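You operate a simulated robot arm through the tools that you are given. There is no shell and no other tool.

Carry out the task below with a simulated robot arm. There is one attempt and no reset: what you move stays moved.

Task
Rinse the dirty glass, empty it and stand it on the dish rack.
Fine: set the mixer knob to warm first; use the rack's flat side; tap off; spill nothing; leave the glass in the cupboard. Set down upright: glass. What is to be rubbed or washed off counts as gone when no trace of it is left.
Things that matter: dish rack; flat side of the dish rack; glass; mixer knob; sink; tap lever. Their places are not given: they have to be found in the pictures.

It is judged by the outcome, as a careful person would: the job done as asked, and still so three seconds after it is handed in. It fails if anything else is knocked over, pushed out of place, dropped, spilled or broken.

Robot
A 6-joint arm with a two-finger parallel gripper, fixed in place. Base frame: the origin is on the floor under the middle of its stand, x ahead of it, y to its left, z up. Units: cm, degrees, N and s.
With the tool pointing down near the work surface it reaches from about 18 to 66 cm from the base axis. Its first joint turns from -166.0 to 166.0 degrees. Payload 4.1 kg.
The TCP is the grasp point between the finger pads, 2.3 cm short of the fingertips. In the tool frame z runs along the fingers and y along their closing line. Largest opening 9.4 cm; finger width 3.8, thickness 1; the body of the gripper, 5.4 by 9.6 cm, starts 3.9 cm behind the TCP.
Orientation is told as [roll, pitch, yaw] about the base's x, y, z axes, in that order, counted from this pose: with the fingers straight down and closing along the base's y, the tool's x points along the base's -x, its y along +y and its z along -z.

Tools
- The arm moves only by the tool nudge_tool. Its arguments are lists of equal length, an entry for each row: "translation": the shift along the tool's x, y, z in units of 30 mm (1.0 is 30 mm), a list of three; "delta_rot": the turn, a rotation vector about the tool's x, y, z in units of 5 degrees (1.0 is 5 degrees), a list of three; "fingers": the finger opening in cm, from 0 to 9.4. In form: {"translation": [[tx, ty, tz], ...], "delta_rot": [[wx, wy, wz], ...], "fingers": [fingers, ...]}. A call has 1 to 20 rows; each row shifts and turns the commanded pose from where the row before left it, along the tool's axes as they then stand. A call with a number of a shift or a turn outside -1 to 1 is refused whole. A row lasts 0.2 s, in which the tool goes at most 5 cm and 8.6 degrees; a call with a longer step from one row to the next is refused whole, and so is a gripper value outside its range. Where a pose cannot be reached the arm comes as near as it can. A force on the tool above 40 N (or 10 N above the force at the start of the call, whichever is more), or a blocked arm, ends the call early, and 0.2 s more pass. The fingers move at their own pace (about 4.5 cm/s each) and stop on an object; they squeeze with about 20 N. The grip force told is the motor's: it shows also when the fingers shut on nothing. Time passes only in rows, and 0.2 s behind the last, so rows that do not move let the fingers close. The reply holds the time, the measured pose of the TCP, the force on the tool along the base axes, the opening and the grip force, in the units named above and with some noise, with the torque about the TCP (base axes, N m) and any sound that the robot's microphone picked up, and new pictures: "show" is both (left out), scene, wrist or none.
- Cameras (640 x 400 px; columns grow to the right, rows downward): "scene" is fixed at [39.96, -65.04, 152.61]; the picture's right is [1.00, 0.03, 0.00], its down [0.01, -0.36, -0.93] and it looks along [-0.03, 0.93, -0.36] (base axes); focal length 342 px, centre (320, 200). "wrist" rides on the gripper at [8.6, 1.6, -7.4] in the tool frame; the picture's right is [-0.18, 0.98, 0.00], its down [-0.58, -0.11, -0.81] and it looks along [-0.79, -0.15, 0.59] (tool axes); focal length 243 px, centre (320, 200).
- move_column(by): slides the trunk up (or, below 0, down) by that many cm; the arm rides with it, the base frame stays. It gives what a move gives, with no picture.
- pixel_to_xyz(camera, pixels): for up to 12 pixels [column, row] of the newest picture of that camera ("zoom" is the newest enlarged one), the place [x, y, z] in the base frame of the surface seen there, good to about 0.2 cm. It takes no simulated time.
- inspect(camera, box): a new picture of the part [left, top, right, bottom] of that camera's present view, enlarged. It takes no simulated time.
- hand_in(): hands the job in; it is judged then, once.

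Open the gripper and draw the arm clear of the work before you hand the job in, unless the task says otherwise.

The tools are called after "Request:" by a JSON object that holds its "api" and its "payload". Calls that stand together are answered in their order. nudge_tool: Moves the arm, as the interface text tells. Its arguments: {"type":"object","properties":{"translation":{"type":"array"},"delta_rot":{"type":"array"},"fingers":{"type":"array"},"show":{"type":"string","enum":["both","scene","wrist","none"]}},"required":["translation","delta_rot","fingers"]} The other tools are called the same way: move_column (by) moves the trunk up or down; pixel_to_xyz (camera, pixels) gives the place of the surface under pixels of a picture; inspect (camera, box) takes an enlarged picture of a part of a camera's view; hand_in () hands the job in.

At the start:

```text
time_s: 0.0
ee_pos: [15.7, 33.96, 129.16]
orientation: [0.0, -0.1, 0.0]
wrist_force: [0.4, 0.2, 0.1]
ft_torque: [0.01, 0.02, -0.02]
gripper_width: 9.4
grip_force: 0.0
trunk travel left (down, up): [-42.5, 16.5]
```

scene: 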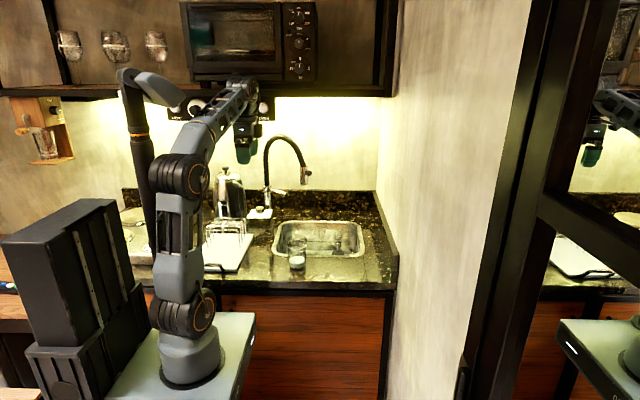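
wrist: 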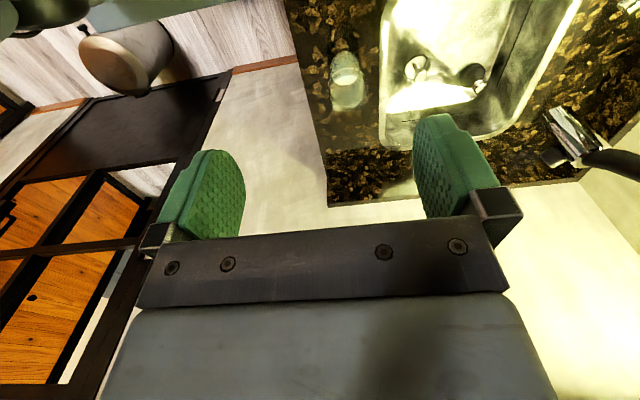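

The scene shows a sink near (318,238), a faucet at (275,165), a glass near (297,262) and a rack near (228,248). I'll enlarge these areas first.

Request:
{"api": "inspect", "payload": {"camera": "scene", "box": [190, 120, 410, 300]}}

Request:
{"api": "inspect", "payload": {"camera": "wrist", "box": [280, 0, 640, 225]}}

```text
2.22 times, centred on (300, 210) of scene
```

zoom: 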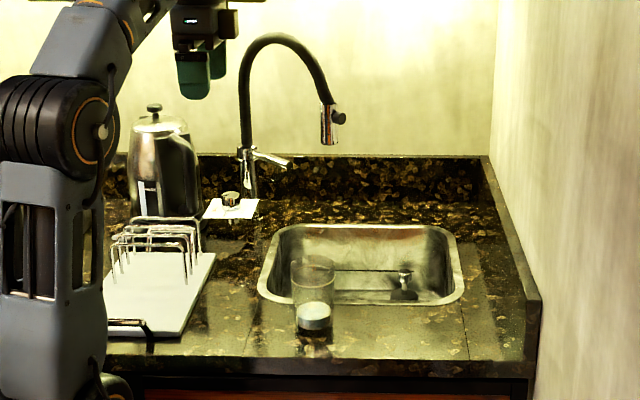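

```text
1.78 times, centred on (460, 112) of wrist
```

zoom: 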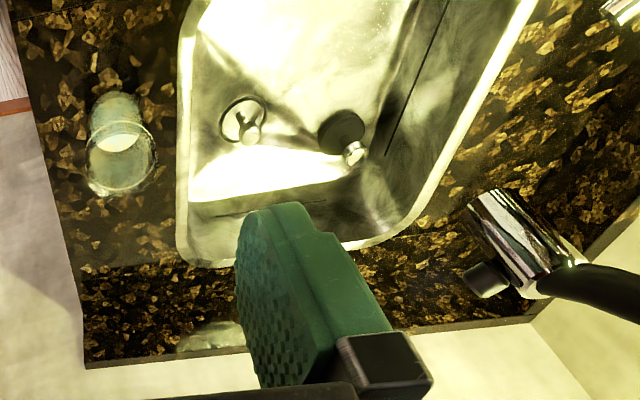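

The zoomed picture shows the glass in front of the sink's left edge, with something whitish in it. I read the places of the key things from scene pixels.

Request:
{"api": "inspect", "payload": {"camera": "scene", "box": [255, 130, 375, 205]}}

Request:
{"api": "inspect", "payload": {"camera": "scene", "box": [220, 195, 380, 295]}}

Request:
{"api": "pixel_to_xyz", "payload": {"camera": "scene", "pixels": [[297, 262], [297, 270], [290, 240], [305, 240], [284, 222], [358, 222], [277, 253], [363, 256], [306, 172], [268, 187], [280, 190], [261, 208]]}}

```text
5.33 times, centred on (315, 168) of scene
```

zoom: 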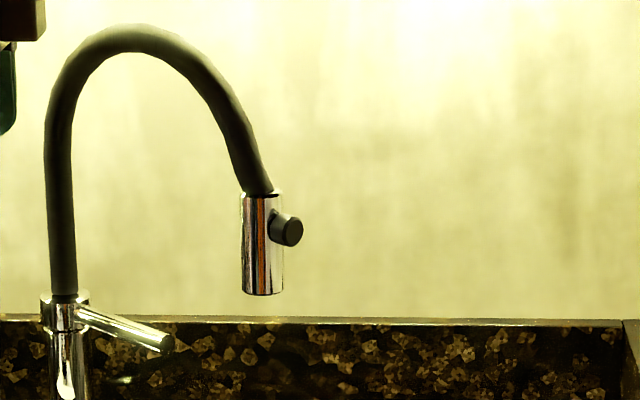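

```text
4.00 times, centred on (300, 245) of scene
```

zoom: 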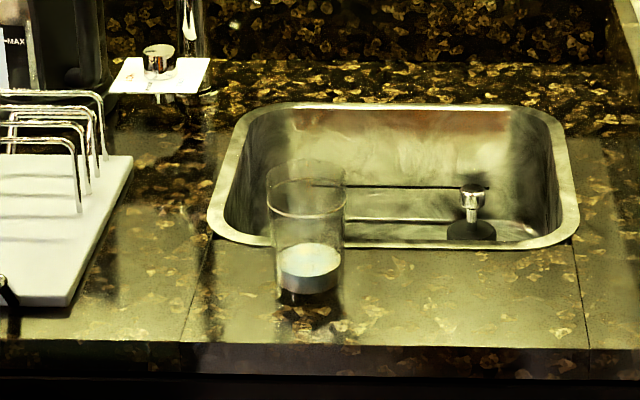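

```text
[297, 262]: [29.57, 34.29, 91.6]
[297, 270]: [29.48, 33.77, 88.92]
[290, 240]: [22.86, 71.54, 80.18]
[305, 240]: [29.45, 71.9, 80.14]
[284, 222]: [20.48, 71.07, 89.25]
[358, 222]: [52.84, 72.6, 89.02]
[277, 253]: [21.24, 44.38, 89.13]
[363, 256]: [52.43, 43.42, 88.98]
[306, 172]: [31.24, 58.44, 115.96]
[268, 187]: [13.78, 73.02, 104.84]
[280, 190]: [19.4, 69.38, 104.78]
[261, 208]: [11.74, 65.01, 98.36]
```

I look closer at the knob on the white plate near (261,208) and at the dish rack near (228,245).

Request:
{"api": "inspect", "payload": {"camera": "scene", "box": [245, 180, 293, 222]}}

Request:
{"api": "inspect", "payload": {"camera": "scene", "box": [195, 195, 275, 295]}}

Request:
{"api": "inspect", "payload": {"camera": "scene", "box": [0, 0, 200, 200]}}

```text
9.52 times, centred on (269, 201) of scene
```

zoom: 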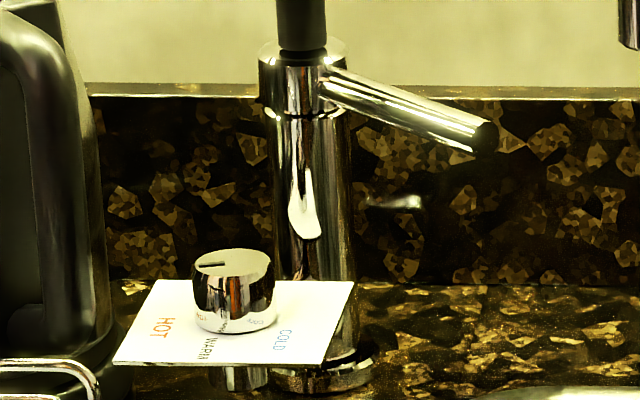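

```text
4.00 times, centred on (235, 245) of scene
```

zoom: 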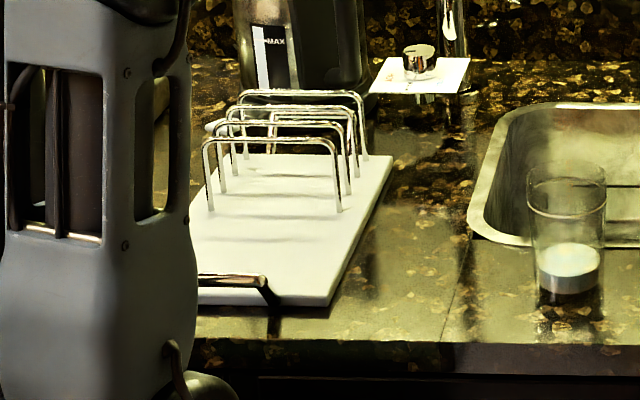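

```text
2.00 times, centred on (100, 100) of scene
```

zoom: 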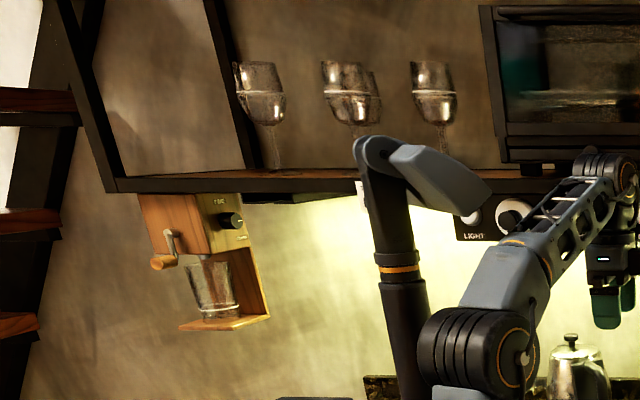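

The plate carries HOT on the left, WARM in front and COLD on the right. I zoom more on the knob's mark.

Request:
{"api": "inspect", "payload": {"camera": "scene", "box": [252, 198, 276, 213]}}

Request:
{"api": "pixel_to_xyz", "payload": {"camera": "zoom", "pixels": [[320, 200], [260, 180], [400, 180], [330, 140], [330, 220], [150, 280], [500, 280], [330, 300]]}}

```text
16.00 times, centred on (264, 206) of scene
```

zoom: 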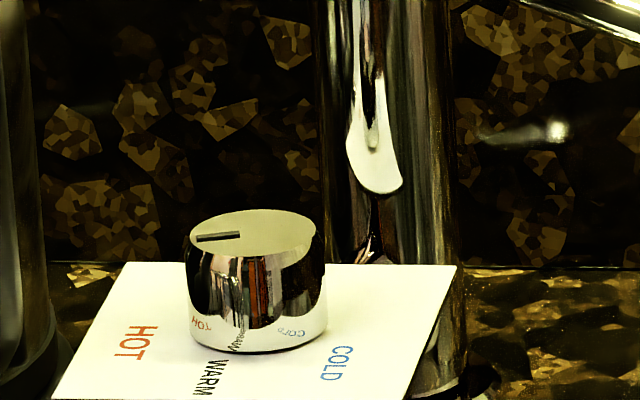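

```text
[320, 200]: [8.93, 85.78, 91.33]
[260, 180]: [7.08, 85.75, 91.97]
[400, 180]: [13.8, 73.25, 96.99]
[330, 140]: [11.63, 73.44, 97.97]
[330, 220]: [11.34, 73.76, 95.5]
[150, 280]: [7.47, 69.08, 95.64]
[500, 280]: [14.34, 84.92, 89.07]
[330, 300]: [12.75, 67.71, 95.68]
```

The knob's mark (zoom (218,237)) points left, towards HOT. I read out places of the knob and the labels.

Request:
{"api": "pixel_to_xyz", "payload": {"camera": "zoom", "pixels": [[253, 238], [195, 238], [315, 238], [250, 212], [253, 300], [134, 345], [207, 378], [337, 363], [254, 350], [455, 268], [120, 265], [238, 234]]}}

Request:
{"api": "inspect", "payload": {"camera": "scene", "box": [246, 200, 278, 220]}}

```text
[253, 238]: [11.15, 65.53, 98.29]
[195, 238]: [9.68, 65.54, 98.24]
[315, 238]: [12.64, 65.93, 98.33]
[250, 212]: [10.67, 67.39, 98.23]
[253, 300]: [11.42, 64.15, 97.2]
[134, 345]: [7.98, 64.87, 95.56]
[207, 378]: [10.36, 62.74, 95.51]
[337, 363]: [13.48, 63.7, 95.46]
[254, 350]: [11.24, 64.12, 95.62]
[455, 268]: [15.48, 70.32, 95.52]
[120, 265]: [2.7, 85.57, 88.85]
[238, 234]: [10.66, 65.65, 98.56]
```

```text
16.00 times, centred on (262, 210) of scene
```

zoom: 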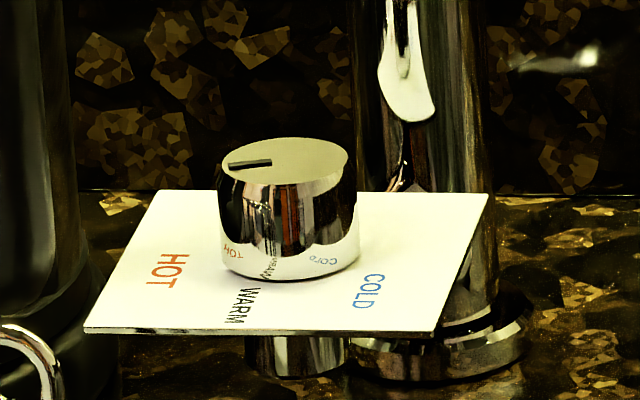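

Knob centre is about (11.2, 65.7), top z 98.3; HOT at ~195°, WARM at ~255°, COLD at ~318° seen from above, and the mark points to HOT. I now measure the kettle, rack, faucet and glass.

Request:
{"api": "pixel_to_xyz", "payload": {"camera": "scene", "pixels": [[225, 168], [228, 196], [243, 200], [247, 228], [217, 233], [250, 240], [230, 262], [234, 271], [240, 240], [207, 268], [285, 245], [208, 228]]}}

Request:
{"api": "pixel_to_xyz", "payload": {"camera": "scene", "pixels": [[304, 185], [304, 170], [309, 173], [285, 192], [272, 186], [268, 170], [265, 150], [280, 137], [297, 148], [316, 235], [337, 250], [297, 285]]}}

Request:
{"api": "inspect", "payload": {"camera": "scene", "box": [275, 220, 323, 280]}}

```text
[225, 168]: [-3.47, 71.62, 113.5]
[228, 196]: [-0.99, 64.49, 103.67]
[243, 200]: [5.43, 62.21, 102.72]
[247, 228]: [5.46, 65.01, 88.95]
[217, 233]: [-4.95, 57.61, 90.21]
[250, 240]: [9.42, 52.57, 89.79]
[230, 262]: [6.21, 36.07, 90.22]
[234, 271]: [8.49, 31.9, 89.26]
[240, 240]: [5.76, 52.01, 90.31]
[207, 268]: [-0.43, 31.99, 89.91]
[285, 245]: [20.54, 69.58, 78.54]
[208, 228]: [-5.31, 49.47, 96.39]
```

```text
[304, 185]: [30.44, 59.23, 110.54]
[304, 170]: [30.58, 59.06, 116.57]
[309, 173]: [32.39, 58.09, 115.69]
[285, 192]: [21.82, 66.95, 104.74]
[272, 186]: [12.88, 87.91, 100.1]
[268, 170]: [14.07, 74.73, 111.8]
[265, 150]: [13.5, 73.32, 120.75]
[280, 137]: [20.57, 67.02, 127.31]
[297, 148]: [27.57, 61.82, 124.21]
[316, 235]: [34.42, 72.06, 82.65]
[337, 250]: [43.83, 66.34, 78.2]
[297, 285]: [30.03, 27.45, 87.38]
```

```text
6.67 times, centred on (299, 250) of scene
```

zoom: 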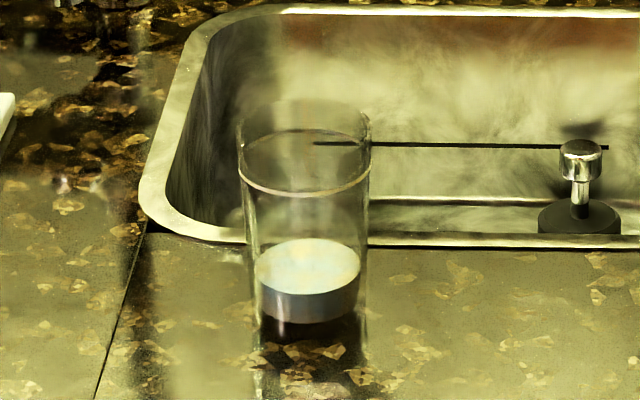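

I measure the glass's rim, contents and foot in this zoom.

Request:
{"api": "pixel_to_xyz", "payload": {"camera": "zoom", "pixels": [[305, 193], [305, 102], [241, 150], [368, 150], [305, 300], [305, 260], [308, 320], [308, 340], [310, 352], [310, 365], [250, 230], [300, 230]]}}

Request:
{"api": "pixel_to_xyz", "payload": {"camera": "wrist", "pixels": [[346, 70], [347, 90], [347, 58], [332, 88], [364, 88], [346, 105], [418, 66], [470, 75], [440, 85], [340, 200], [330, 203], [560, 130]]}}

```text
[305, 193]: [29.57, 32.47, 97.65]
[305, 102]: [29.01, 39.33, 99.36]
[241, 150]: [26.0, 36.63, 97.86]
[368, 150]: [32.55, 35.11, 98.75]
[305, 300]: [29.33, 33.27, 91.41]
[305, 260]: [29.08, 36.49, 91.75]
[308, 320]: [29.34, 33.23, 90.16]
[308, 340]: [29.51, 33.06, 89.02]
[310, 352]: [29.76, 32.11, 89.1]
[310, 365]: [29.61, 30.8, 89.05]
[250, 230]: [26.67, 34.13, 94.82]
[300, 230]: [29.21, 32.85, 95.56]
```

```text
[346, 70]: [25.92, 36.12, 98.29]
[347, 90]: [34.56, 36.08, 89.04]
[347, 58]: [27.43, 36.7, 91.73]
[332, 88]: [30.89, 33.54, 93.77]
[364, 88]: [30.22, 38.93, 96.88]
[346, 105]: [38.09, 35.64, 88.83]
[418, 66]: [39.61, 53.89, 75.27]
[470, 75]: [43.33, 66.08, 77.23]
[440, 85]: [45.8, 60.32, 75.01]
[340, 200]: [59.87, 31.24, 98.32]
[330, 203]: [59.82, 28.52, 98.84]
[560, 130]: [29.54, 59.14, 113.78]
```

Glass: centre about (29.3, 36.0), foot z 89.0, rim z ~98.9, rim radius ~3.3, contents up to z 91.7. I check the arm's own geometry and get a view of the area left of the arm before moving.

Request:
{"api": "pixel_to_xyz", "payload": {"camera": "scene", "pixels": [[187, 315], [190, 368], [188, 172], [240, 88], [245, 130], [150, 150], [145, 225], [100, 260], [230, 330], [135, 100], [244, 370]]}}

Request:
{"api": "inspect", "payload": {"camera": "scene", "box": [100, 60, 300, 400]}}

```text
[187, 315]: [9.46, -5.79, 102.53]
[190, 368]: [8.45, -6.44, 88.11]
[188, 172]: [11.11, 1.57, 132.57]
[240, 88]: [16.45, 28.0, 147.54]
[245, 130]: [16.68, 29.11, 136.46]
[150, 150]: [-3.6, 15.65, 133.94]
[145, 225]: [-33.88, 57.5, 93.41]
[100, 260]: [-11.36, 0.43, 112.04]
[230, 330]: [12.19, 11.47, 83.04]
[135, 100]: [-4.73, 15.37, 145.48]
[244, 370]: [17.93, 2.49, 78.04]
```

```text
1.18 times, centred on (200, 230) of scene
```

zoom: 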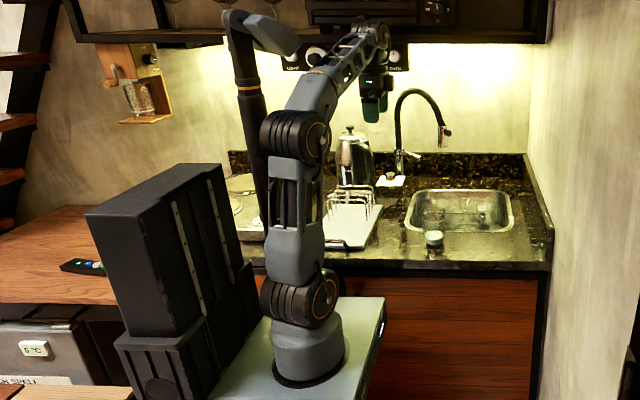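

I look closer at the black pole with a grey head near (145,120), which stands near the arm's working room.

Request:
{"api": "inspect", "payload": {"camera": "scene", "box": [100, 50, 220, 290]}}

Request:
{"api": "pixel_to_xyz", "payload": {"camera": "scene", "pixels": [[130, 90], [160, 90], [180, 102], [122, 73], [137, 120], [142, 160], [148, 190], [150, 205], [155, 180], [145, 140], [150, 235], [160, 235]]}}

```text
1.67 times, centred on (160, 170) of scene
```

zoom: 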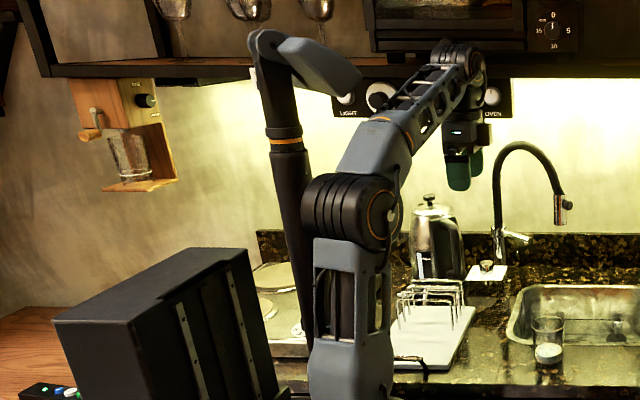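

```text
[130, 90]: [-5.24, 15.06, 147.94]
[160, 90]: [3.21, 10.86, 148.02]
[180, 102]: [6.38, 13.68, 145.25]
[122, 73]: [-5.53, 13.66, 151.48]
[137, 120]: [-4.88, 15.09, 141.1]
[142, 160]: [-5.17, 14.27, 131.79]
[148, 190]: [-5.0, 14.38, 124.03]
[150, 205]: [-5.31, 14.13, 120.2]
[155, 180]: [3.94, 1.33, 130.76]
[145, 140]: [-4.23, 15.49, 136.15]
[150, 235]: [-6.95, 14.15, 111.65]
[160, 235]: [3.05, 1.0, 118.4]
```

The pole is at about (-5, 14.5), rising to z≈151, which I'll keep clear of. I measure the kettle's right-hand side because the gripper must work beside it.

Request:
{"api": "inspect", "payload": {"camera": "scene", "box": [205, 155, 285, 225]}}

Request:
{"api": "pixel_to_xyz", "payload": {"camera": "scene", "pixels": [[238, 176], [241, 180], [244, 185], [246, 195], [247, 205], [247, 212], [245, 218], [232, 180], [236, 195], [217, 180], [216, 210], [225, 215]]}}

```text
5.71 times, centred on (245, 190) of scene
```

zoom: 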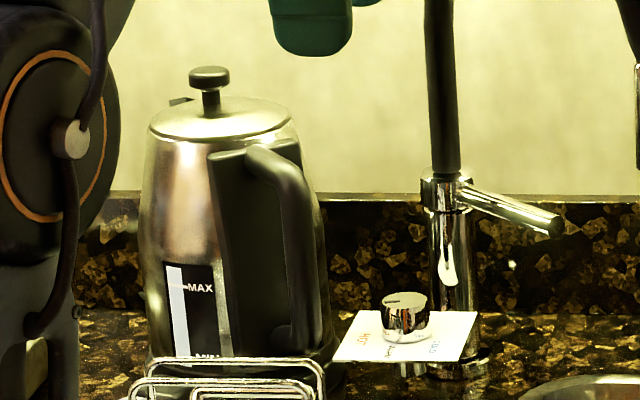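

```text
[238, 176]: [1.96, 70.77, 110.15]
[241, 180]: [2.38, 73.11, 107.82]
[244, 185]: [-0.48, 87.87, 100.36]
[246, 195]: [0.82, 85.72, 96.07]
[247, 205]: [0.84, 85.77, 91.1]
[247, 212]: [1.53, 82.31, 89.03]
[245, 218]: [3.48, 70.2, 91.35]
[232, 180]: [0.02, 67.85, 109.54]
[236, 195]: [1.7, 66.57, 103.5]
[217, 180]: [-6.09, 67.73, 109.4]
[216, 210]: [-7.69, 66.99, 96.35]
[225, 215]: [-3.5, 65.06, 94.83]
```

I measure the kettle handle's outline with points in this zoom.

Request:
{"api": "pixel_to_xyz", "payload": {"camera": "zoom", "pixels": [[260, 152], [285, 170], [300, 190], [308, 220], [312, 260], [312, 300], [300, 335], [285, 300], [455, 175], [550, 220], [545, 235], [500, 205]]}}

Request:
{"api": "pixel_to_xyz", "payload": {"camera": "zoom", "pixels": [[425, 200], [470, 200], [447, 300], [447, 240], [437, 20], [437, 100], [405, 300], [382, 303], [430, 303], [405, 291], [405, 320]]}}

```text
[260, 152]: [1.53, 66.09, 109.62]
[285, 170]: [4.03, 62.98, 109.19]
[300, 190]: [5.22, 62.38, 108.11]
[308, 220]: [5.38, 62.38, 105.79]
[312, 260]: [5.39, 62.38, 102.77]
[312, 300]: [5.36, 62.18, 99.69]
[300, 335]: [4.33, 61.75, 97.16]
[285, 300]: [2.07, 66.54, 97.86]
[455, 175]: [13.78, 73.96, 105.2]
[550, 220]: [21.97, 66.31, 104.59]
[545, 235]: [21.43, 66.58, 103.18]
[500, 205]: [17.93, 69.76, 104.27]
```

```text
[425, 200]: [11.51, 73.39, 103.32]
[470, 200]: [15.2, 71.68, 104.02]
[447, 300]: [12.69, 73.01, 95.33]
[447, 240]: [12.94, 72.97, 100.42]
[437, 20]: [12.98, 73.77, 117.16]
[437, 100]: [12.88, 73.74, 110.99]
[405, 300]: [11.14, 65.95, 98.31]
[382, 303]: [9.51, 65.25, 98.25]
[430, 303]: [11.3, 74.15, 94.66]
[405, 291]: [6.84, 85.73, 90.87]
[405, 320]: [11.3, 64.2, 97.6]
```

The kettle handle reaches x≈5.6 at y≈62.4, and the lever runs from the post (13.5,73) to its tip (22,66.3) at z≈104, so the camera side of the gripper should face front-right at the knob. I turn the tool about its axis by +100° here in free air first.

Request:
{"api": "nudge_tool", "payload": {"translation": [[0, 0, 0], [0, 0, 0], [0, 0, 0], [0, 0, 0], [0, 0, 0], [0, 0, 0], [0, 0, 0], [0, 0, 0], [0, 0, 0], [0, 0, 0], [0, 0, 0], [0, 0, 0], [0, 0, 0], [0, 0, 0], [0, 0, 0], [0, 0, 0], [0, 0, 0], [0, 0, 0], [0, 0, 0], [0, 0, 0]], "delta_rot": [[0, 0, -1], [0, 0, -1], [0, 0, -1], [0, 0, -1], [0, 0, -1], [0, 0, -1], [0, 0, -1], [0, 0, -1], [0, 0, -1], [0, 0, -1], [0, 0, -1], [0, 0, -1], [0, 0, -1], [0, 0, -1], [0, 0, -1], [0, 0, -1], [0, 0, -1], [0, 0, -1], [0, 0, -1], [0, 0, -1]], "fingers": [9.4, 9.4, 9.4, 9.4, 9.4, 9.4, 9.4, 9.4, 9.4, 9.4, 9.4, 9.4, 9.4, 9.4, 9.4, 9.4, 9.4, 9.4, 9.4, 9.4]}}

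```text
time_s: 4.2
ee_pos: [15.85, 33.84, 129.17]
orientation: [0.0, 0.1, 100.2]
wrist_force: [0.8, 0.6, -0.4]
ft_torque: [0.0, 0.01, -0.04]
gripper_width: 9.39
grip_force: 0.0
trunk travel left (down, up): [-42.5, 16.5]
```

scene: 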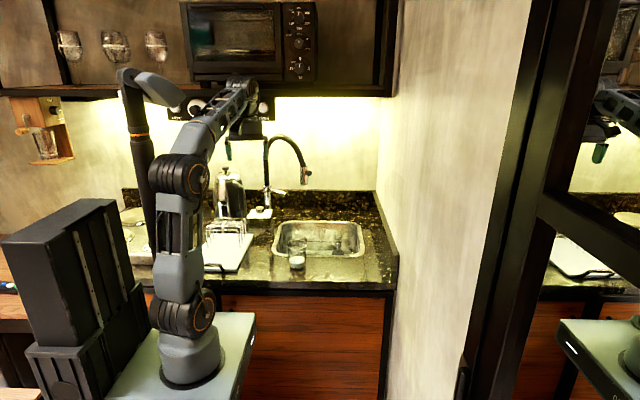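
wrist: 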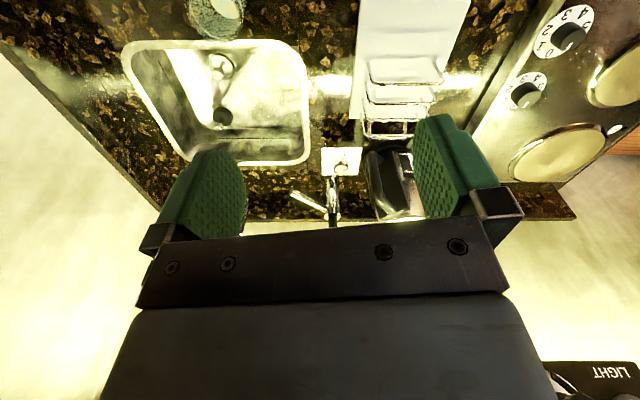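

The turn worked; the wrist view now shows the sink, rack (410,60), knob (342,160) and kettle. I zoom in on the rack and the knob from here.

Request:
{"api": "inspect", "payload": {"camera": "wrist", "box": [330, 0, 490, 140]}}

Request:
{"api": "pixel_to_xyz", "payload": {"camera": "wrist", "pixels": [[362, 4], [465, 4], [352, 90], [435, 95], [352, 118], [440, 118], [410, 20], [410, 40], [380, 55], [435, 65]]}}

Request:
{"api": "inspect", "payload": {"camera": "wrist", "box": [270, 130, 430, 230]}}

```text
2.86 times, centred on (410, 70) of wrist
```

zoom: 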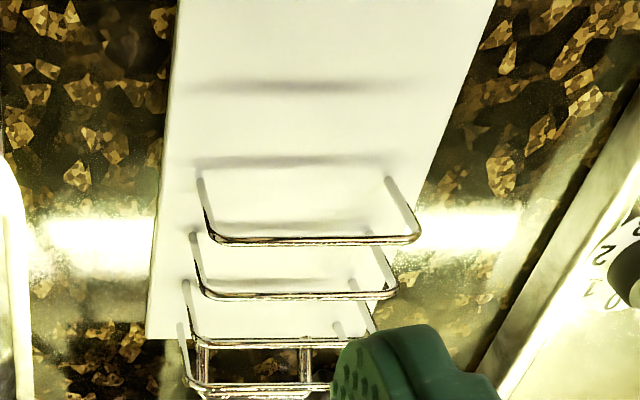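

```text
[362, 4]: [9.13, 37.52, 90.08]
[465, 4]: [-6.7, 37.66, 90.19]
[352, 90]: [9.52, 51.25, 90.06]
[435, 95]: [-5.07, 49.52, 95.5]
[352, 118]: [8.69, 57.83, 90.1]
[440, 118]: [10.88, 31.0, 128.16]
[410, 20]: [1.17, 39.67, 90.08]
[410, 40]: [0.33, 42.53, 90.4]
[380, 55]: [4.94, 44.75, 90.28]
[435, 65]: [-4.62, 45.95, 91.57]
```

```text
4.00 times, centred on (350, 180) of wrist
```

zoom: 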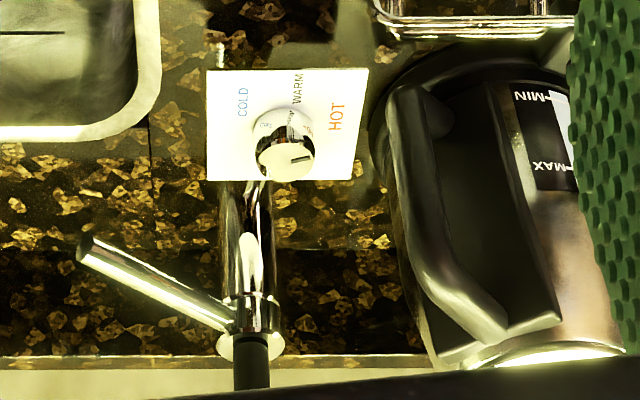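

The rack's flat side spans about x -6..9, y 33..45 at z 90.1. I now bring the tool towards a point in front of and above the knob with the fingers narrowed to 5 cm.

Request:
{"api": "nudge_tool", "payload": {"translation": [[-0.9, -0.03, 0.45], [-0.9, -0.03, 0.45], [-0.9, -0.03, 0.45], [-0.9, -0.03, 0.45], [-0.9, -0.03, 0.45], [-0.9, -0.03, 0.45], [-0.9, -0.03, 0.45], [-0.9, -0.03, 0.45], [-0.9, -0.03, 0.45]], "delta_rot": [[0, 0, 0], [0, 0, 0], [0, 0, 0], [0, 0, 0], [0, 0, 0], [0, 0, 0], [0, 0, 0], [0, 0, 0], [0, 0, 0]], "fingers": [5, 5, 5, 5, 5, 5, 5, 5, 5]}}

```text
time_s: 6.4
ee_pos: [12.14, 60.59, 111.76]
orientation: [0.6, 3.3, 99.8]
wrist_force: [-0.2, 0.7, 2.5]
ft_torque: [-0.05, -0.03, -0.03]
gripper_width: 5.01
grip_force: 0.0
out of reach, approached as far as the arm can: row 7, 8, 9
trunk travel left (down, up): [-42.5, 16.5]
stopped in row 9: the arm was blocked; the commanded pose is now the measured one
```

scene: 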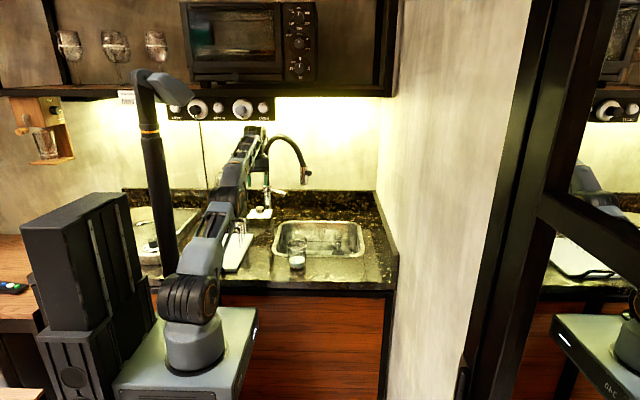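
wrist: 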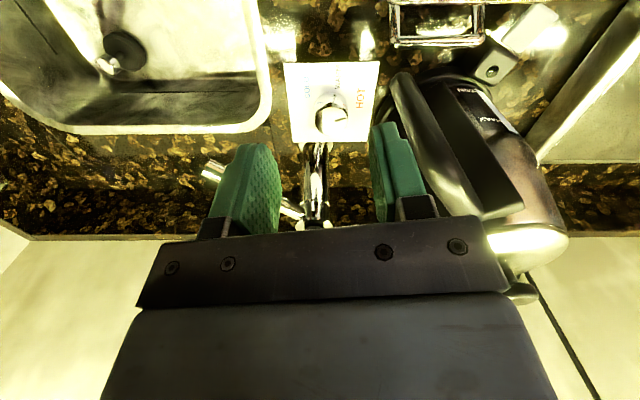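

At this height the arm runs out of reach at y≈60.6, because the shoulder is low. Before raising the trunk I check where the cupboard above the counter is.

Request:
{"api": "pixel_to_xyz", "payload": {"camera": "scene", "pixels": [[330, 92], [100, 92], [250, 80], [220, 105], [300, 120], [257, 133], [262, 145], [255, 165], [240, 185], [268, 205], [222, 240], [265, 160]]}}

Request:
{"api": "inspect", "payload": {"camera": "scene", "box": [190, 100, 330, 240]}}

```text
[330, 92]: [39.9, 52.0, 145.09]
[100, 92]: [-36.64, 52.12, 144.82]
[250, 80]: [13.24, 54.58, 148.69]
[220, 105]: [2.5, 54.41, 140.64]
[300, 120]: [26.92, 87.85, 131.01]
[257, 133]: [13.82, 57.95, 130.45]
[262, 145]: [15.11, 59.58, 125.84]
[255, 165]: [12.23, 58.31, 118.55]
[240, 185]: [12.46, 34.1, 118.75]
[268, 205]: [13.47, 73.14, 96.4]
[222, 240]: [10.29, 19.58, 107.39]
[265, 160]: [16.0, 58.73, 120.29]
```

```text
2.86 times, centred on (260, 170) of scene
```

zoom: 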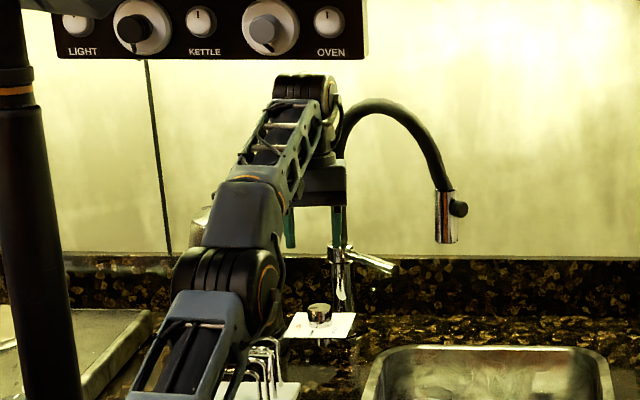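

The cupboard's control panel hangs at y≈54.4 down to z≈135.5, so I must not raise the trunk here. I draw back to y≈42 first, leaning the tool's top ~8° towards the robot for reach.

Request:
{"api": "nudge_tool", "payload": {"translation": [[0.9, 0, 0], [0.9, 0, 0], [0.9, 0, 0], [0.9, 0, 0], [0.9, 0, 0], [0.9, 0, 0], [0.9, 0, 0]], "delta_rot": [[0, -0.32, -0.15], [0, -0.32, -0.15], [0, -0.32, -0.15], [0, -0.32, -0.15], [0, -0.32, -0.15], [0, -0.32, -0.15], [0, -0.32, -0.15]], "fingers": [5, 5, 5, 5, 5, 5, 5], "show": "none"}}

Request:
{"api": "move_column", "payload": {"by": 14.5}}

```text
time_s: 8.0
ee_pos: [15.93, 38.54, 110.81]
orientation: [0.0, -9.1, 105.1]
wrist_force: [-0.5, 0.6, 0.5]
ft_torque: [0.0, -0.03, -0.01]
gripper_width: 5.01
grip_force: 0.1
trunk travel left (down, up): [-42.5, 16.5]
```

```text
time_s: 9.7
ee_pos: [15.97, 38.7, 125.4]
orientation: [0.1, -9.1, 105.2]
wrist_force: [-0.8, -0.6, 0.8]
ft_torque: [-0.01, 0.0, 0.0]
gripper_width: 4.97
grip_force: 0.0
trunk travel left (down, up): [-57.0, 2.0]
```

Trunk is up and the tool is at (16,38.7,125). I go straight down to z≈108 first (to pass under the panel), then forward to y≈60.

Request:
{"api": "nudge_tool", "payload": {"translation": [[0.153, 0, 0.954], [0.153, 0, 0.954], [0.153, 0, 0.954], [0.153, 0, 0.954], [0.153, 0, 0.954], [0.153, 0, 0.954], [-0.902, -0.082, 0.144], [-0.902, -0.082, 0.144], [-0.902, -0.082, 0.144], [-0.902, -0.082, 0.144], [-0.902, -0.082, 0.144], [-0.902, -0.082, 0.144], [-0.902, -0.082, 0.144], [-0.902, -0.082, 0.144]], "delta_rot": [[0, 0, 0], [0, 0, 0], [0, 0, 0], [0, 0, 0], [0, 0, 0], [0, 0, 0], [0, 0, 0], [0, 0, 0], [0, 0, 0], [0, 0, 0], [0, 0, 0], [0, 0, 0], [0, 0, 0], [0, 0, 0]], "fingers": [5, 5, 5, 5, 5, 5, 5, 5, 5, 5, 5, 5, 5, 5]}}

```text
time_s: 12.7
ee_pos: [12.17, 60.54, 108.19]
orientation: [0.2, -9.0, 105.0]
wrist_force: [-0.1, -0.3, 0.3]
ft_torque: [-0.03, -0.01, 0.04]
gripper_width: 5.0
grip_force: 0.0
trunk travel left (down, up): [-57.0, 2.0]
```

scene: 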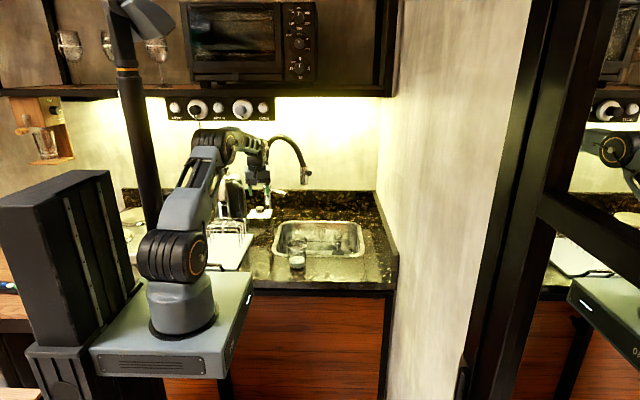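
wrist: 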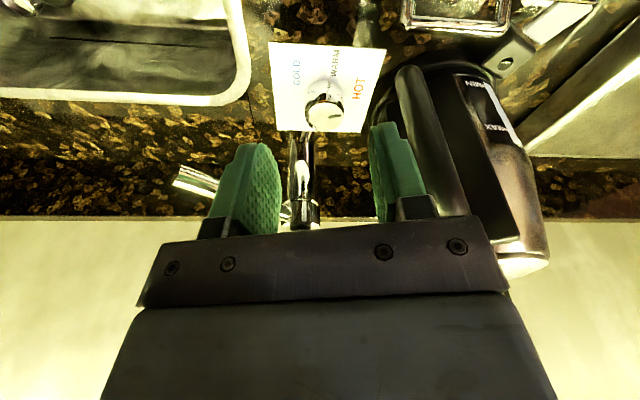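

Reached (12.2,60.5,108) with room to spare. I measure the knob from the wrist view, where its top shows near (324,110).

Request:
{"api": "inspect", "payload": {"camera": "wrist", "box": [260, 35, 400, 145]}}

Request:
{"api": "pixel_to_xyz", "payload": {"camera": "wrist", "pixels": [[324, 116], [308, 112], [343, 112], [324, 100], [324, 128], [318, 88], [359, 90], [334, 62], [297, 72], [272, 44], [384, 48], [370, 132]]}}

```text
3.64 times, centred on (330, 90) of wrist
```

zoom: 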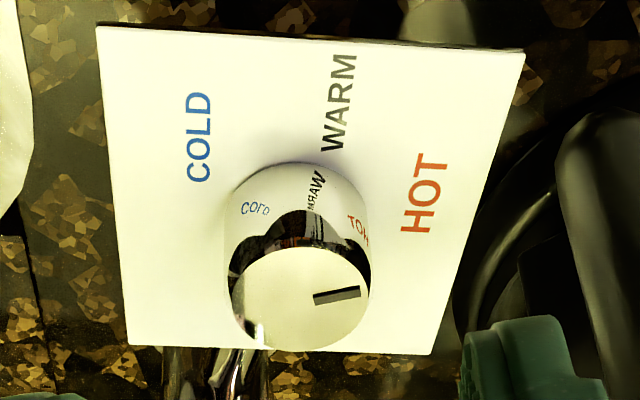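

```text
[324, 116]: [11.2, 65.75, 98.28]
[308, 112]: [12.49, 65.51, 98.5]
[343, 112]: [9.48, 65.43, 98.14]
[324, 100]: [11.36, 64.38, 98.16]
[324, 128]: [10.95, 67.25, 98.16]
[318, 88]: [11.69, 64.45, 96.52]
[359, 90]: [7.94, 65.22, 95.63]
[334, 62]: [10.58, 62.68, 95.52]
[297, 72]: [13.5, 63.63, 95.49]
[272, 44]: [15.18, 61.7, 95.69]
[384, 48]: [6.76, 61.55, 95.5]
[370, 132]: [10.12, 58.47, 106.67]
```

I measure the direction of the knob's mark and the label centres in this zoom.

Request:
{"api": "pixel_to_xyz", "payload": {"camera": "zoom", "pixels": [[359, 291], [314, 299], [300, 298], [425, 195], [338, 103], [199, 137], [421, 156], [413, 232], [343, 60], [330, 148], [195, 95], [203, 180]]}}

```text
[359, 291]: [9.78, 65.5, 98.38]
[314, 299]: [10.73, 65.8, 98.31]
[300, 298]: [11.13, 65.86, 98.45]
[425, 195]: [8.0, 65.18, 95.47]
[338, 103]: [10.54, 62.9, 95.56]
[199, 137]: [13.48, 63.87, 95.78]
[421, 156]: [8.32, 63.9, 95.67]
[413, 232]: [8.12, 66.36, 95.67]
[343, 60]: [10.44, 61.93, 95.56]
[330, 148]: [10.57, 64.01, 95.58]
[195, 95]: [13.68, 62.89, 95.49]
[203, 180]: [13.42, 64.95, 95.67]
```

The mark is at ~195° and WARM at ~257°, so about +62° are needed. I move over the knob and down to z≈101.5, then look.

Request:
{"api": "nudge_tool", "payload": {"translation": [[-0.88, -0.061, 0.141], [-0.88, -0.061, 0.141], [0.1, 0, 0.62], [0.1, 0, 0.62], [0.1, 0, 0.62], [0.05, 0, 0.3]], "delta_rot": [[0, 0, 0], [0, 0, 0], [0, 0, 0], [0, 0, 0], [0, 0, 0], [0, 0, 0]], "fingers": [5, 5, 5, 5, 5, 5]}}

```text
time_s: 14.1
ee_pos: [10.96, 65.61, 101.34]
orientation: [0.2, -8.9, 105.1]
wrist_force: [0.0, -0.5, 0.2]
ft_torque: [0.03, -0.01, 0.0]
gripper_width: 4.99
grip_force: 0.2
trunk travel left (down, up): [-57.0, 2.0]
```

scene: 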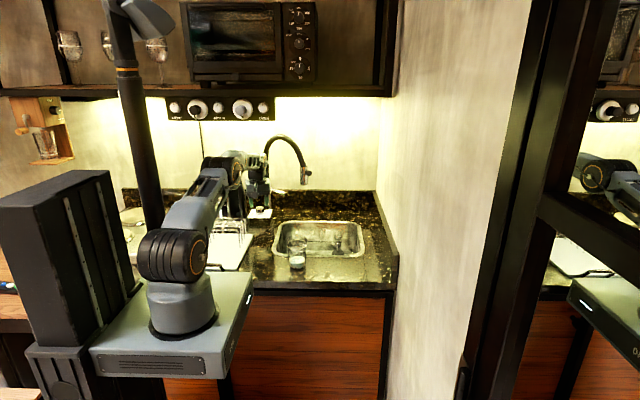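
wrist: 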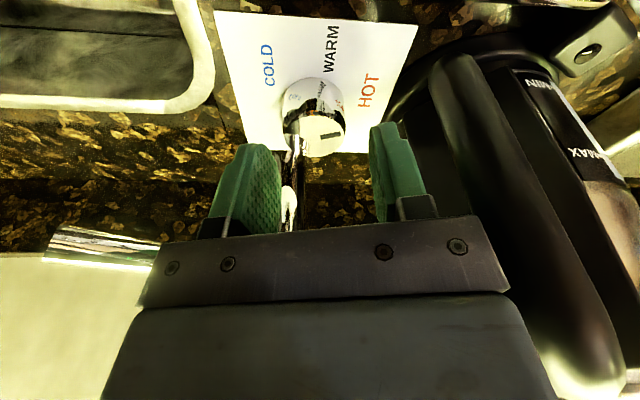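

The tool is centred over the knob at (11.0,65.6). I lower 2.8 cm and close on the knob.

Request:
{"api": "nudge_tool", "payload": {"translation": [[0.055, -0.03, 0.46], [0.055, -0.03, 0.46], [0, 0, 0], [0, 0, 0], [0, 0, 0], [0, 0, 0]], "delta_rot": [[0, 0, 0], [0, 0, 0], [0, 0, 0], [0, 0, 0], [0, 0, 0], [0, 0, 0]], "fingers": [5, 5, 2, 2, 2, 2]}}

```text
time_s: 15.5
ee_pos: [11.2, 65.7, 98.47]
orientation: [0.1, -9.1, 105.1]
wrist_force: [2.2, 0.3, -3.2]
ft_torque: [0.84, -0.4, -0.01]
gripper_width: 3.54
grip_force: 45.4
trunk travel left (down, up): [-57.0, 2.0]
```

scene: 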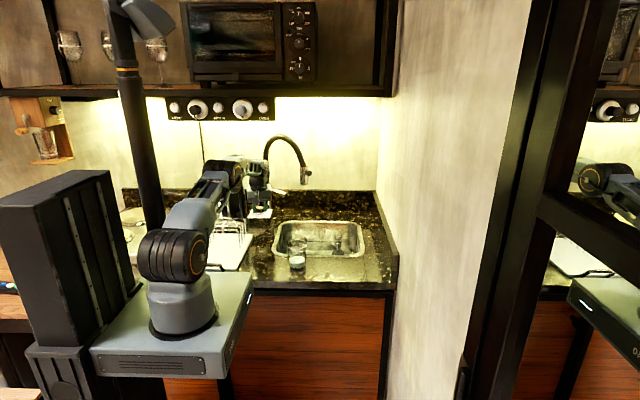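
wrist: 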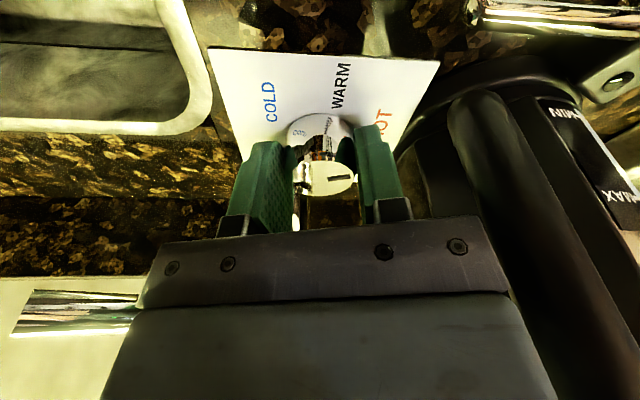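

The fingers hold the knob (width 3.5, firm). I turn about the vertical by +31°, keeping the place.

Request:
{"api": "nudge_tool", "payload": {"translation": [[0, 0, 0], [0, 0, 0], [0, 0, 0], [0, 0, 0], [0, 0, 0], [0, 0, 0], [0, 0, 0], [0, 0, 0]], "delta_rot": [[-0.123, 0, -0.77], [-0.123, 0, -0.77], [-0.123, 0, -0.77], [-0.123, 0, -0.77], [-0.123, 0, -0.77], [-0.123, 0, -0.77], [-0.123, 0, -0.77], [-0.123, 0, -0.77]], "fingers": [2, 2, 2, 2, 2, 2, 2, 2]}}

```text
time_s: 17.3
ee_pos: [11.38, 65.74, 98.71]
orientation: [0.0, -9.1, 136.3]
wrist_force: [12.6, -1.4, 1.6]
ft_torque: [0.04, -0.74, 0.01]
gripper_width: 3.55
grip_force: 45.5
trunk travel left (down, up): [-57.0, 2.0]
```

scene: 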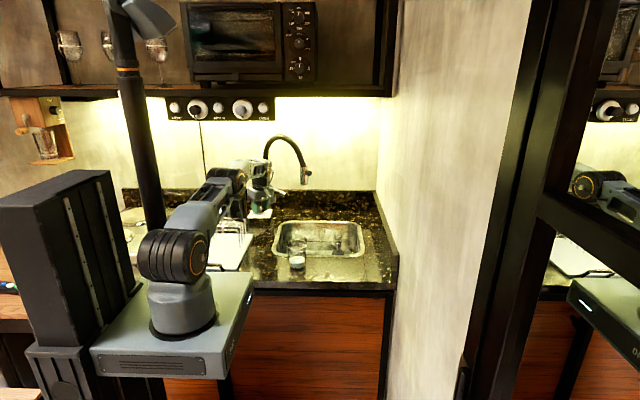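
wrist: 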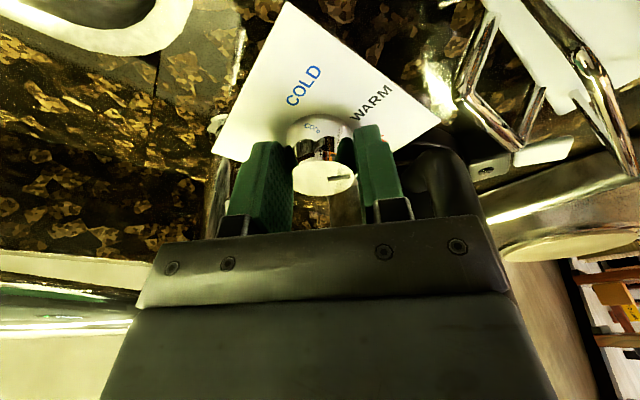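

The knob turned with the grip, but there is 12.6 N along +x. I check whether something touches the kettle.

Request:
{"api": "inspect", "payload": {"camera": "wrist", "box": [340, 100, 540, 225]}}

Request:
{"api": "inspect", "payload": {"camera": "scene", "box": [205, 145, 295, 235]}}

```text
3.20 times, centred on (440, 162) of wrist
```

zoom: 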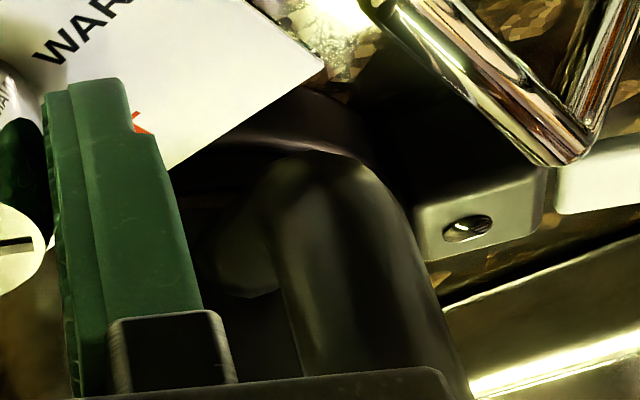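

```text
4.44 times, centred on (250, 190) of scene
```

zoom: 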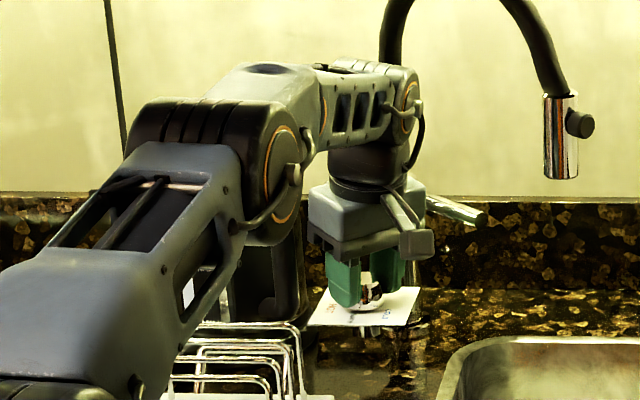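

I check whether the kettle handle is still where it was (x≈5.4, y≈62.4).

Request:
{"api": "pixel_to_xyz", "payload": {"camera": "zoom", "pixels": [[296, 290], [296, 260], [290, 240], [285, 310], [300, 300], [270, 290], [312, 230], [320, 260], [415, 240], [330, 290]]}}

Request:
{"api": "pixel_to_xyz", "payload": {"camera": "wrist", "pixels": [[440, 155], [432, 170], [450, 185], [410, 175], [455, 210]]}}

```text
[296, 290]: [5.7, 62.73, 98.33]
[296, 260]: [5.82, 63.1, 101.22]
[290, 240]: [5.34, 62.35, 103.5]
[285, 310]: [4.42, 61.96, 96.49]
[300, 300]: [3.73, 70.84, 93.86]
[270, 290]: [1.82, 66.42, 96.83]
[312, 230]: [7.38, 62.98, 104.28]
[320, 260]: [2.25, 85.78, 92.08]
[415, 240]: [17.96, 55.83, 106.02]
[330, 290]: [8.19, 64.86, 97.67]
```

```text
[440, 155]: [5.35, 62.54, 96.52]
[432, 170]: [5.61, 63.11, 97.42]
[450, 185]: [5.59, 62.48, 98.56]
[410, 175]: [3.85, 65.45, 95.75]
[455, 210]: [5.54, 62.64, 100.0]
```

The kettle handle is unmoved (x≈5.4–5.8, y≈62.4–63). I let go of the knob and see whether the side force fades.

Request:
{"api": "nudge_tool", "payload": {"translation": [[0, 0, 0], [0, 0, 0], [0, 0, 0]], "delta_rot": [[0, 0, 0], [0, 0, 0], [0, 0, 0]], "fingers": [5, 5, 5]}}

```text
time_s: 18.1
ee_pos: [11.19, 65.76, 98.61]
orientation: [0.1, -9.0, 136.3]
wrist_force: [-0.2, -0.6, 0.2]
ft_torque: [0.0, 0.01, 0.02]
gripper_width: 5.01
grip_force: 0.1
trunk travel left (down, up): [-57.0, 2.0]
```

scene: 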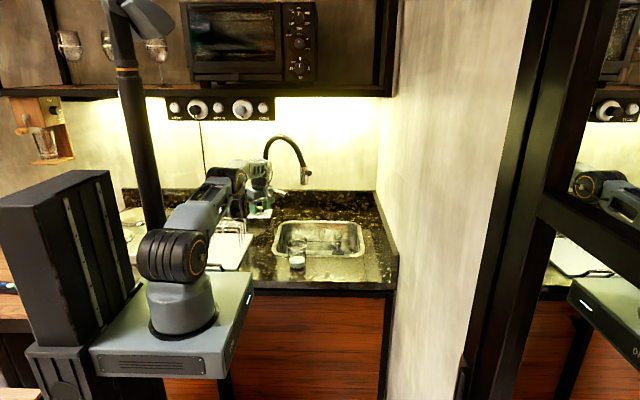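
wrist: 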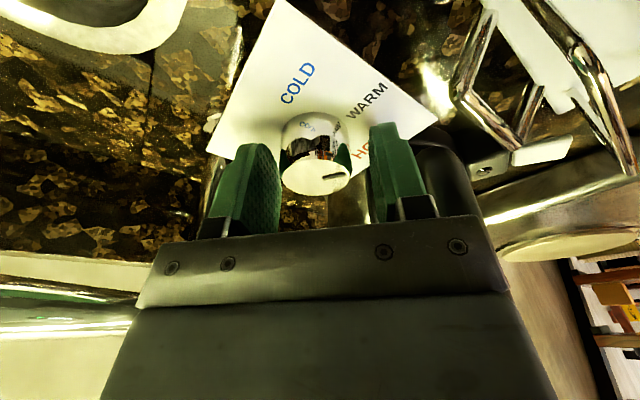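

The force is gone after release, so it came only from the grip. I zoom on the knob to read the mark.

Request:
{"api": "inspect", "payload": {"camera": "wrist", "box": [260, 95, 388, 205]}}

Request:
{"api": "pixel_to_xyz", "payload": {"camera": "zoom", "pixels": [[320, 200]]}}

```text
3.64 times, centred on (324, 150) of wrist
```

zoom: 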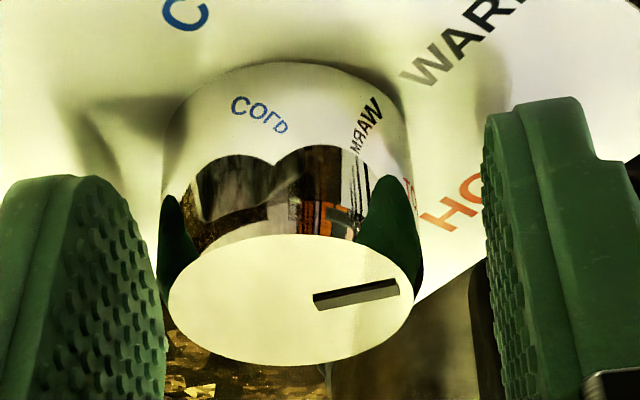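

```text
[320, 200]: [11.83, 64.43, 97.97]
```

I read the mark's direction from points of this zoom.

Request:
{"api": "pixel_to_xyz", "payload": {"camera": "zoom", "pixels": [[398, 290], [316, 302], [292, 300], [178, 300], [410, 290], [292, 240], [292, 358]]}}

```text
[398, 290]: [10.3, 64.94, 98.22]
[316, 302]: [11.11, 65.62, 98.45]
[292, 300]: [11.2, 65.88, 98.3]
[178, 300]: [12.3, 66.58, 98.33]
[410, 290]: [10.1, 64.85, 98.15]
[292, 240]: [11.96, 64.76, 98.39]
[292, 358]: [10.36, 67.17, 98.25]
```

The mark now stands at ~226°, halfway. I swing the open fingers back 31°, grip again and turn another 31°.

Request:
{"api": "nudge_tool", "payload": {"translation": [[0, 0, 0], [0, 0, 0], [0, 0, 0], [0, 0, 0], [0, 0, 0], [0, 0, 0], [0, 0, 0], [0, 0, 0], [0, 0, 0], [0, 0, 0], [0, 0, 0], [0, 0, 0], [0, 0, 0], [0, 0, 0], [0, 0, 0], [0, 0, 0], [0, 0, 0], [0, 0, 0], [0, 0, 0], [0, 0, 0]], "delta_rot": [[0.123, 0, 0.77], [0.123, 0, 0.77], [0.123, 0, 0.77], [0.123, 0, 0.77], [0.123, 0, 0.77], [0.123, 0, 0.77], [0.123, 0, 0.77], [0.123, 0, 0.77], [0, 0, 0], [0, 0, 0], [0, 0, 0], [0, 0, 0], [-0.123, 0, -0.77], [-0.123, 0, -0.77], [-0.123, 0, -0.77], [-0.123, 0, -0.77], [-0.123, 0, -0.77], [-0.123, 0, -0.77], [-0.123, 0, -0.77], [-0.123, 0, -0.77]], "fingers": [5, 5, 5, 5, 5, 5, 5, 5, 2, 2, 2, 2, 2, 2, 2, 2, 2, 2, 2, 2], "show": "none"}}

Request:
{"api": "nudge_tool", "payload": {"translation": [[0, 0, 0], [0, 0, 0], [0, 0, 0]], "delta_rot": [[0, 0, 0], [0, 0, 0], [0, 0, 0]], "fingers": [5, 5, 5]}}

Request:
{"api": "inspect", "payload": {"camera": "wrist", "box": [260, 75, 388, 205]}}

```text
time_s: 22.3
ee_pos: [11.35, 65.76, 98.65]
orientation: [0.1, -9.1, 136.3]
wrist_force: [7.2, 1.7, -5.4]
ft_torque: [0.55, -0.27, -0.04]
gripper_width: 3.53
grip_force: 45.0
trunk travel left (down, up): [-57.0, 2.0]
```

```text
time_s: 23.1
ee_pos: [11.12, 65.73, 98.67]
orientation: [0.1, -9.1, 136.3]
wrist_force: [0.5, -0.2, 0.6]
ft_torque: [0.04, 0.0, -0.03]
gripper_width: 5.0
grip_force: 0.0
trunk travel left (down, up): [-57.0, 2.0]
```

scene: 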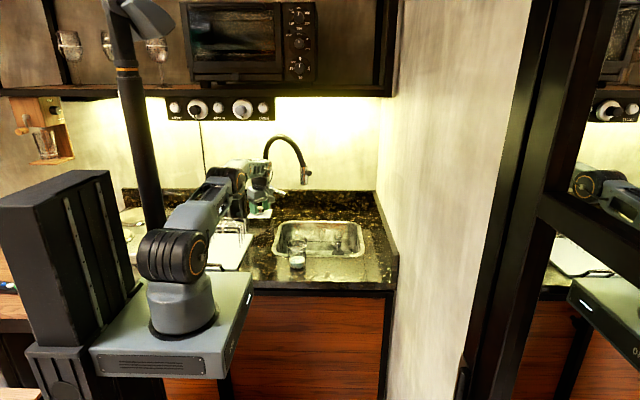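
wrist: 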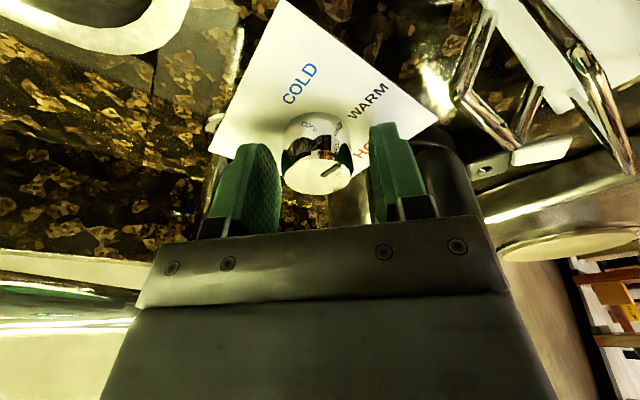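

```text
3.08 times, centred on (324, 140) of wrist
```

zoom: 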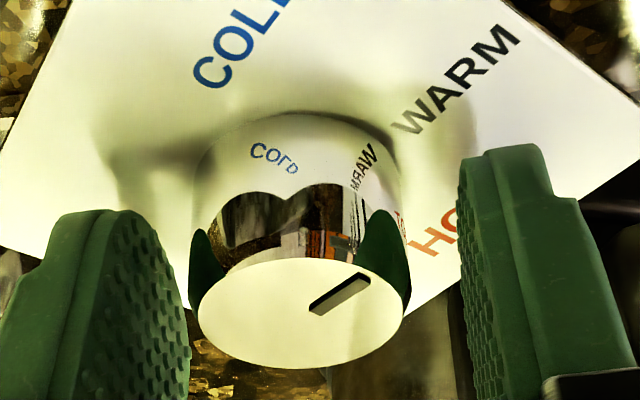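

The mark now leans towards WARM; I measure its direction.

Request:
{"api": "pixel_to_xyz", "payload": {"camera": "zoom", "pixels": [[366, 278], [315, 308], [302, 312], [200, 312], [403, 312], [302, 258], [302, 366], [452, 82], [500, 40], [408, 120]]}}

```text
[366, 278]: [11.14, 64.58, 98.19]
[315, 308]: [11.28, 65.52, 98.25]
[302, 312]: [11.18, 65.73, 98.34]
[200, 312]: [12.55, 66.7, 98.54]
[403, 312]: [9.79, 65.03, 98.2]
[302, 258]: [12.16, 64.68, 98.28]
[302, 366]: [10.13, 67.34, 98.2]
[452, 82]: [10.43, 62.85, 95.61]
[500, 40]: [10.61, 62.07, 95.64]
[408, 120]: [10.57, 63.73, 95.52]
```

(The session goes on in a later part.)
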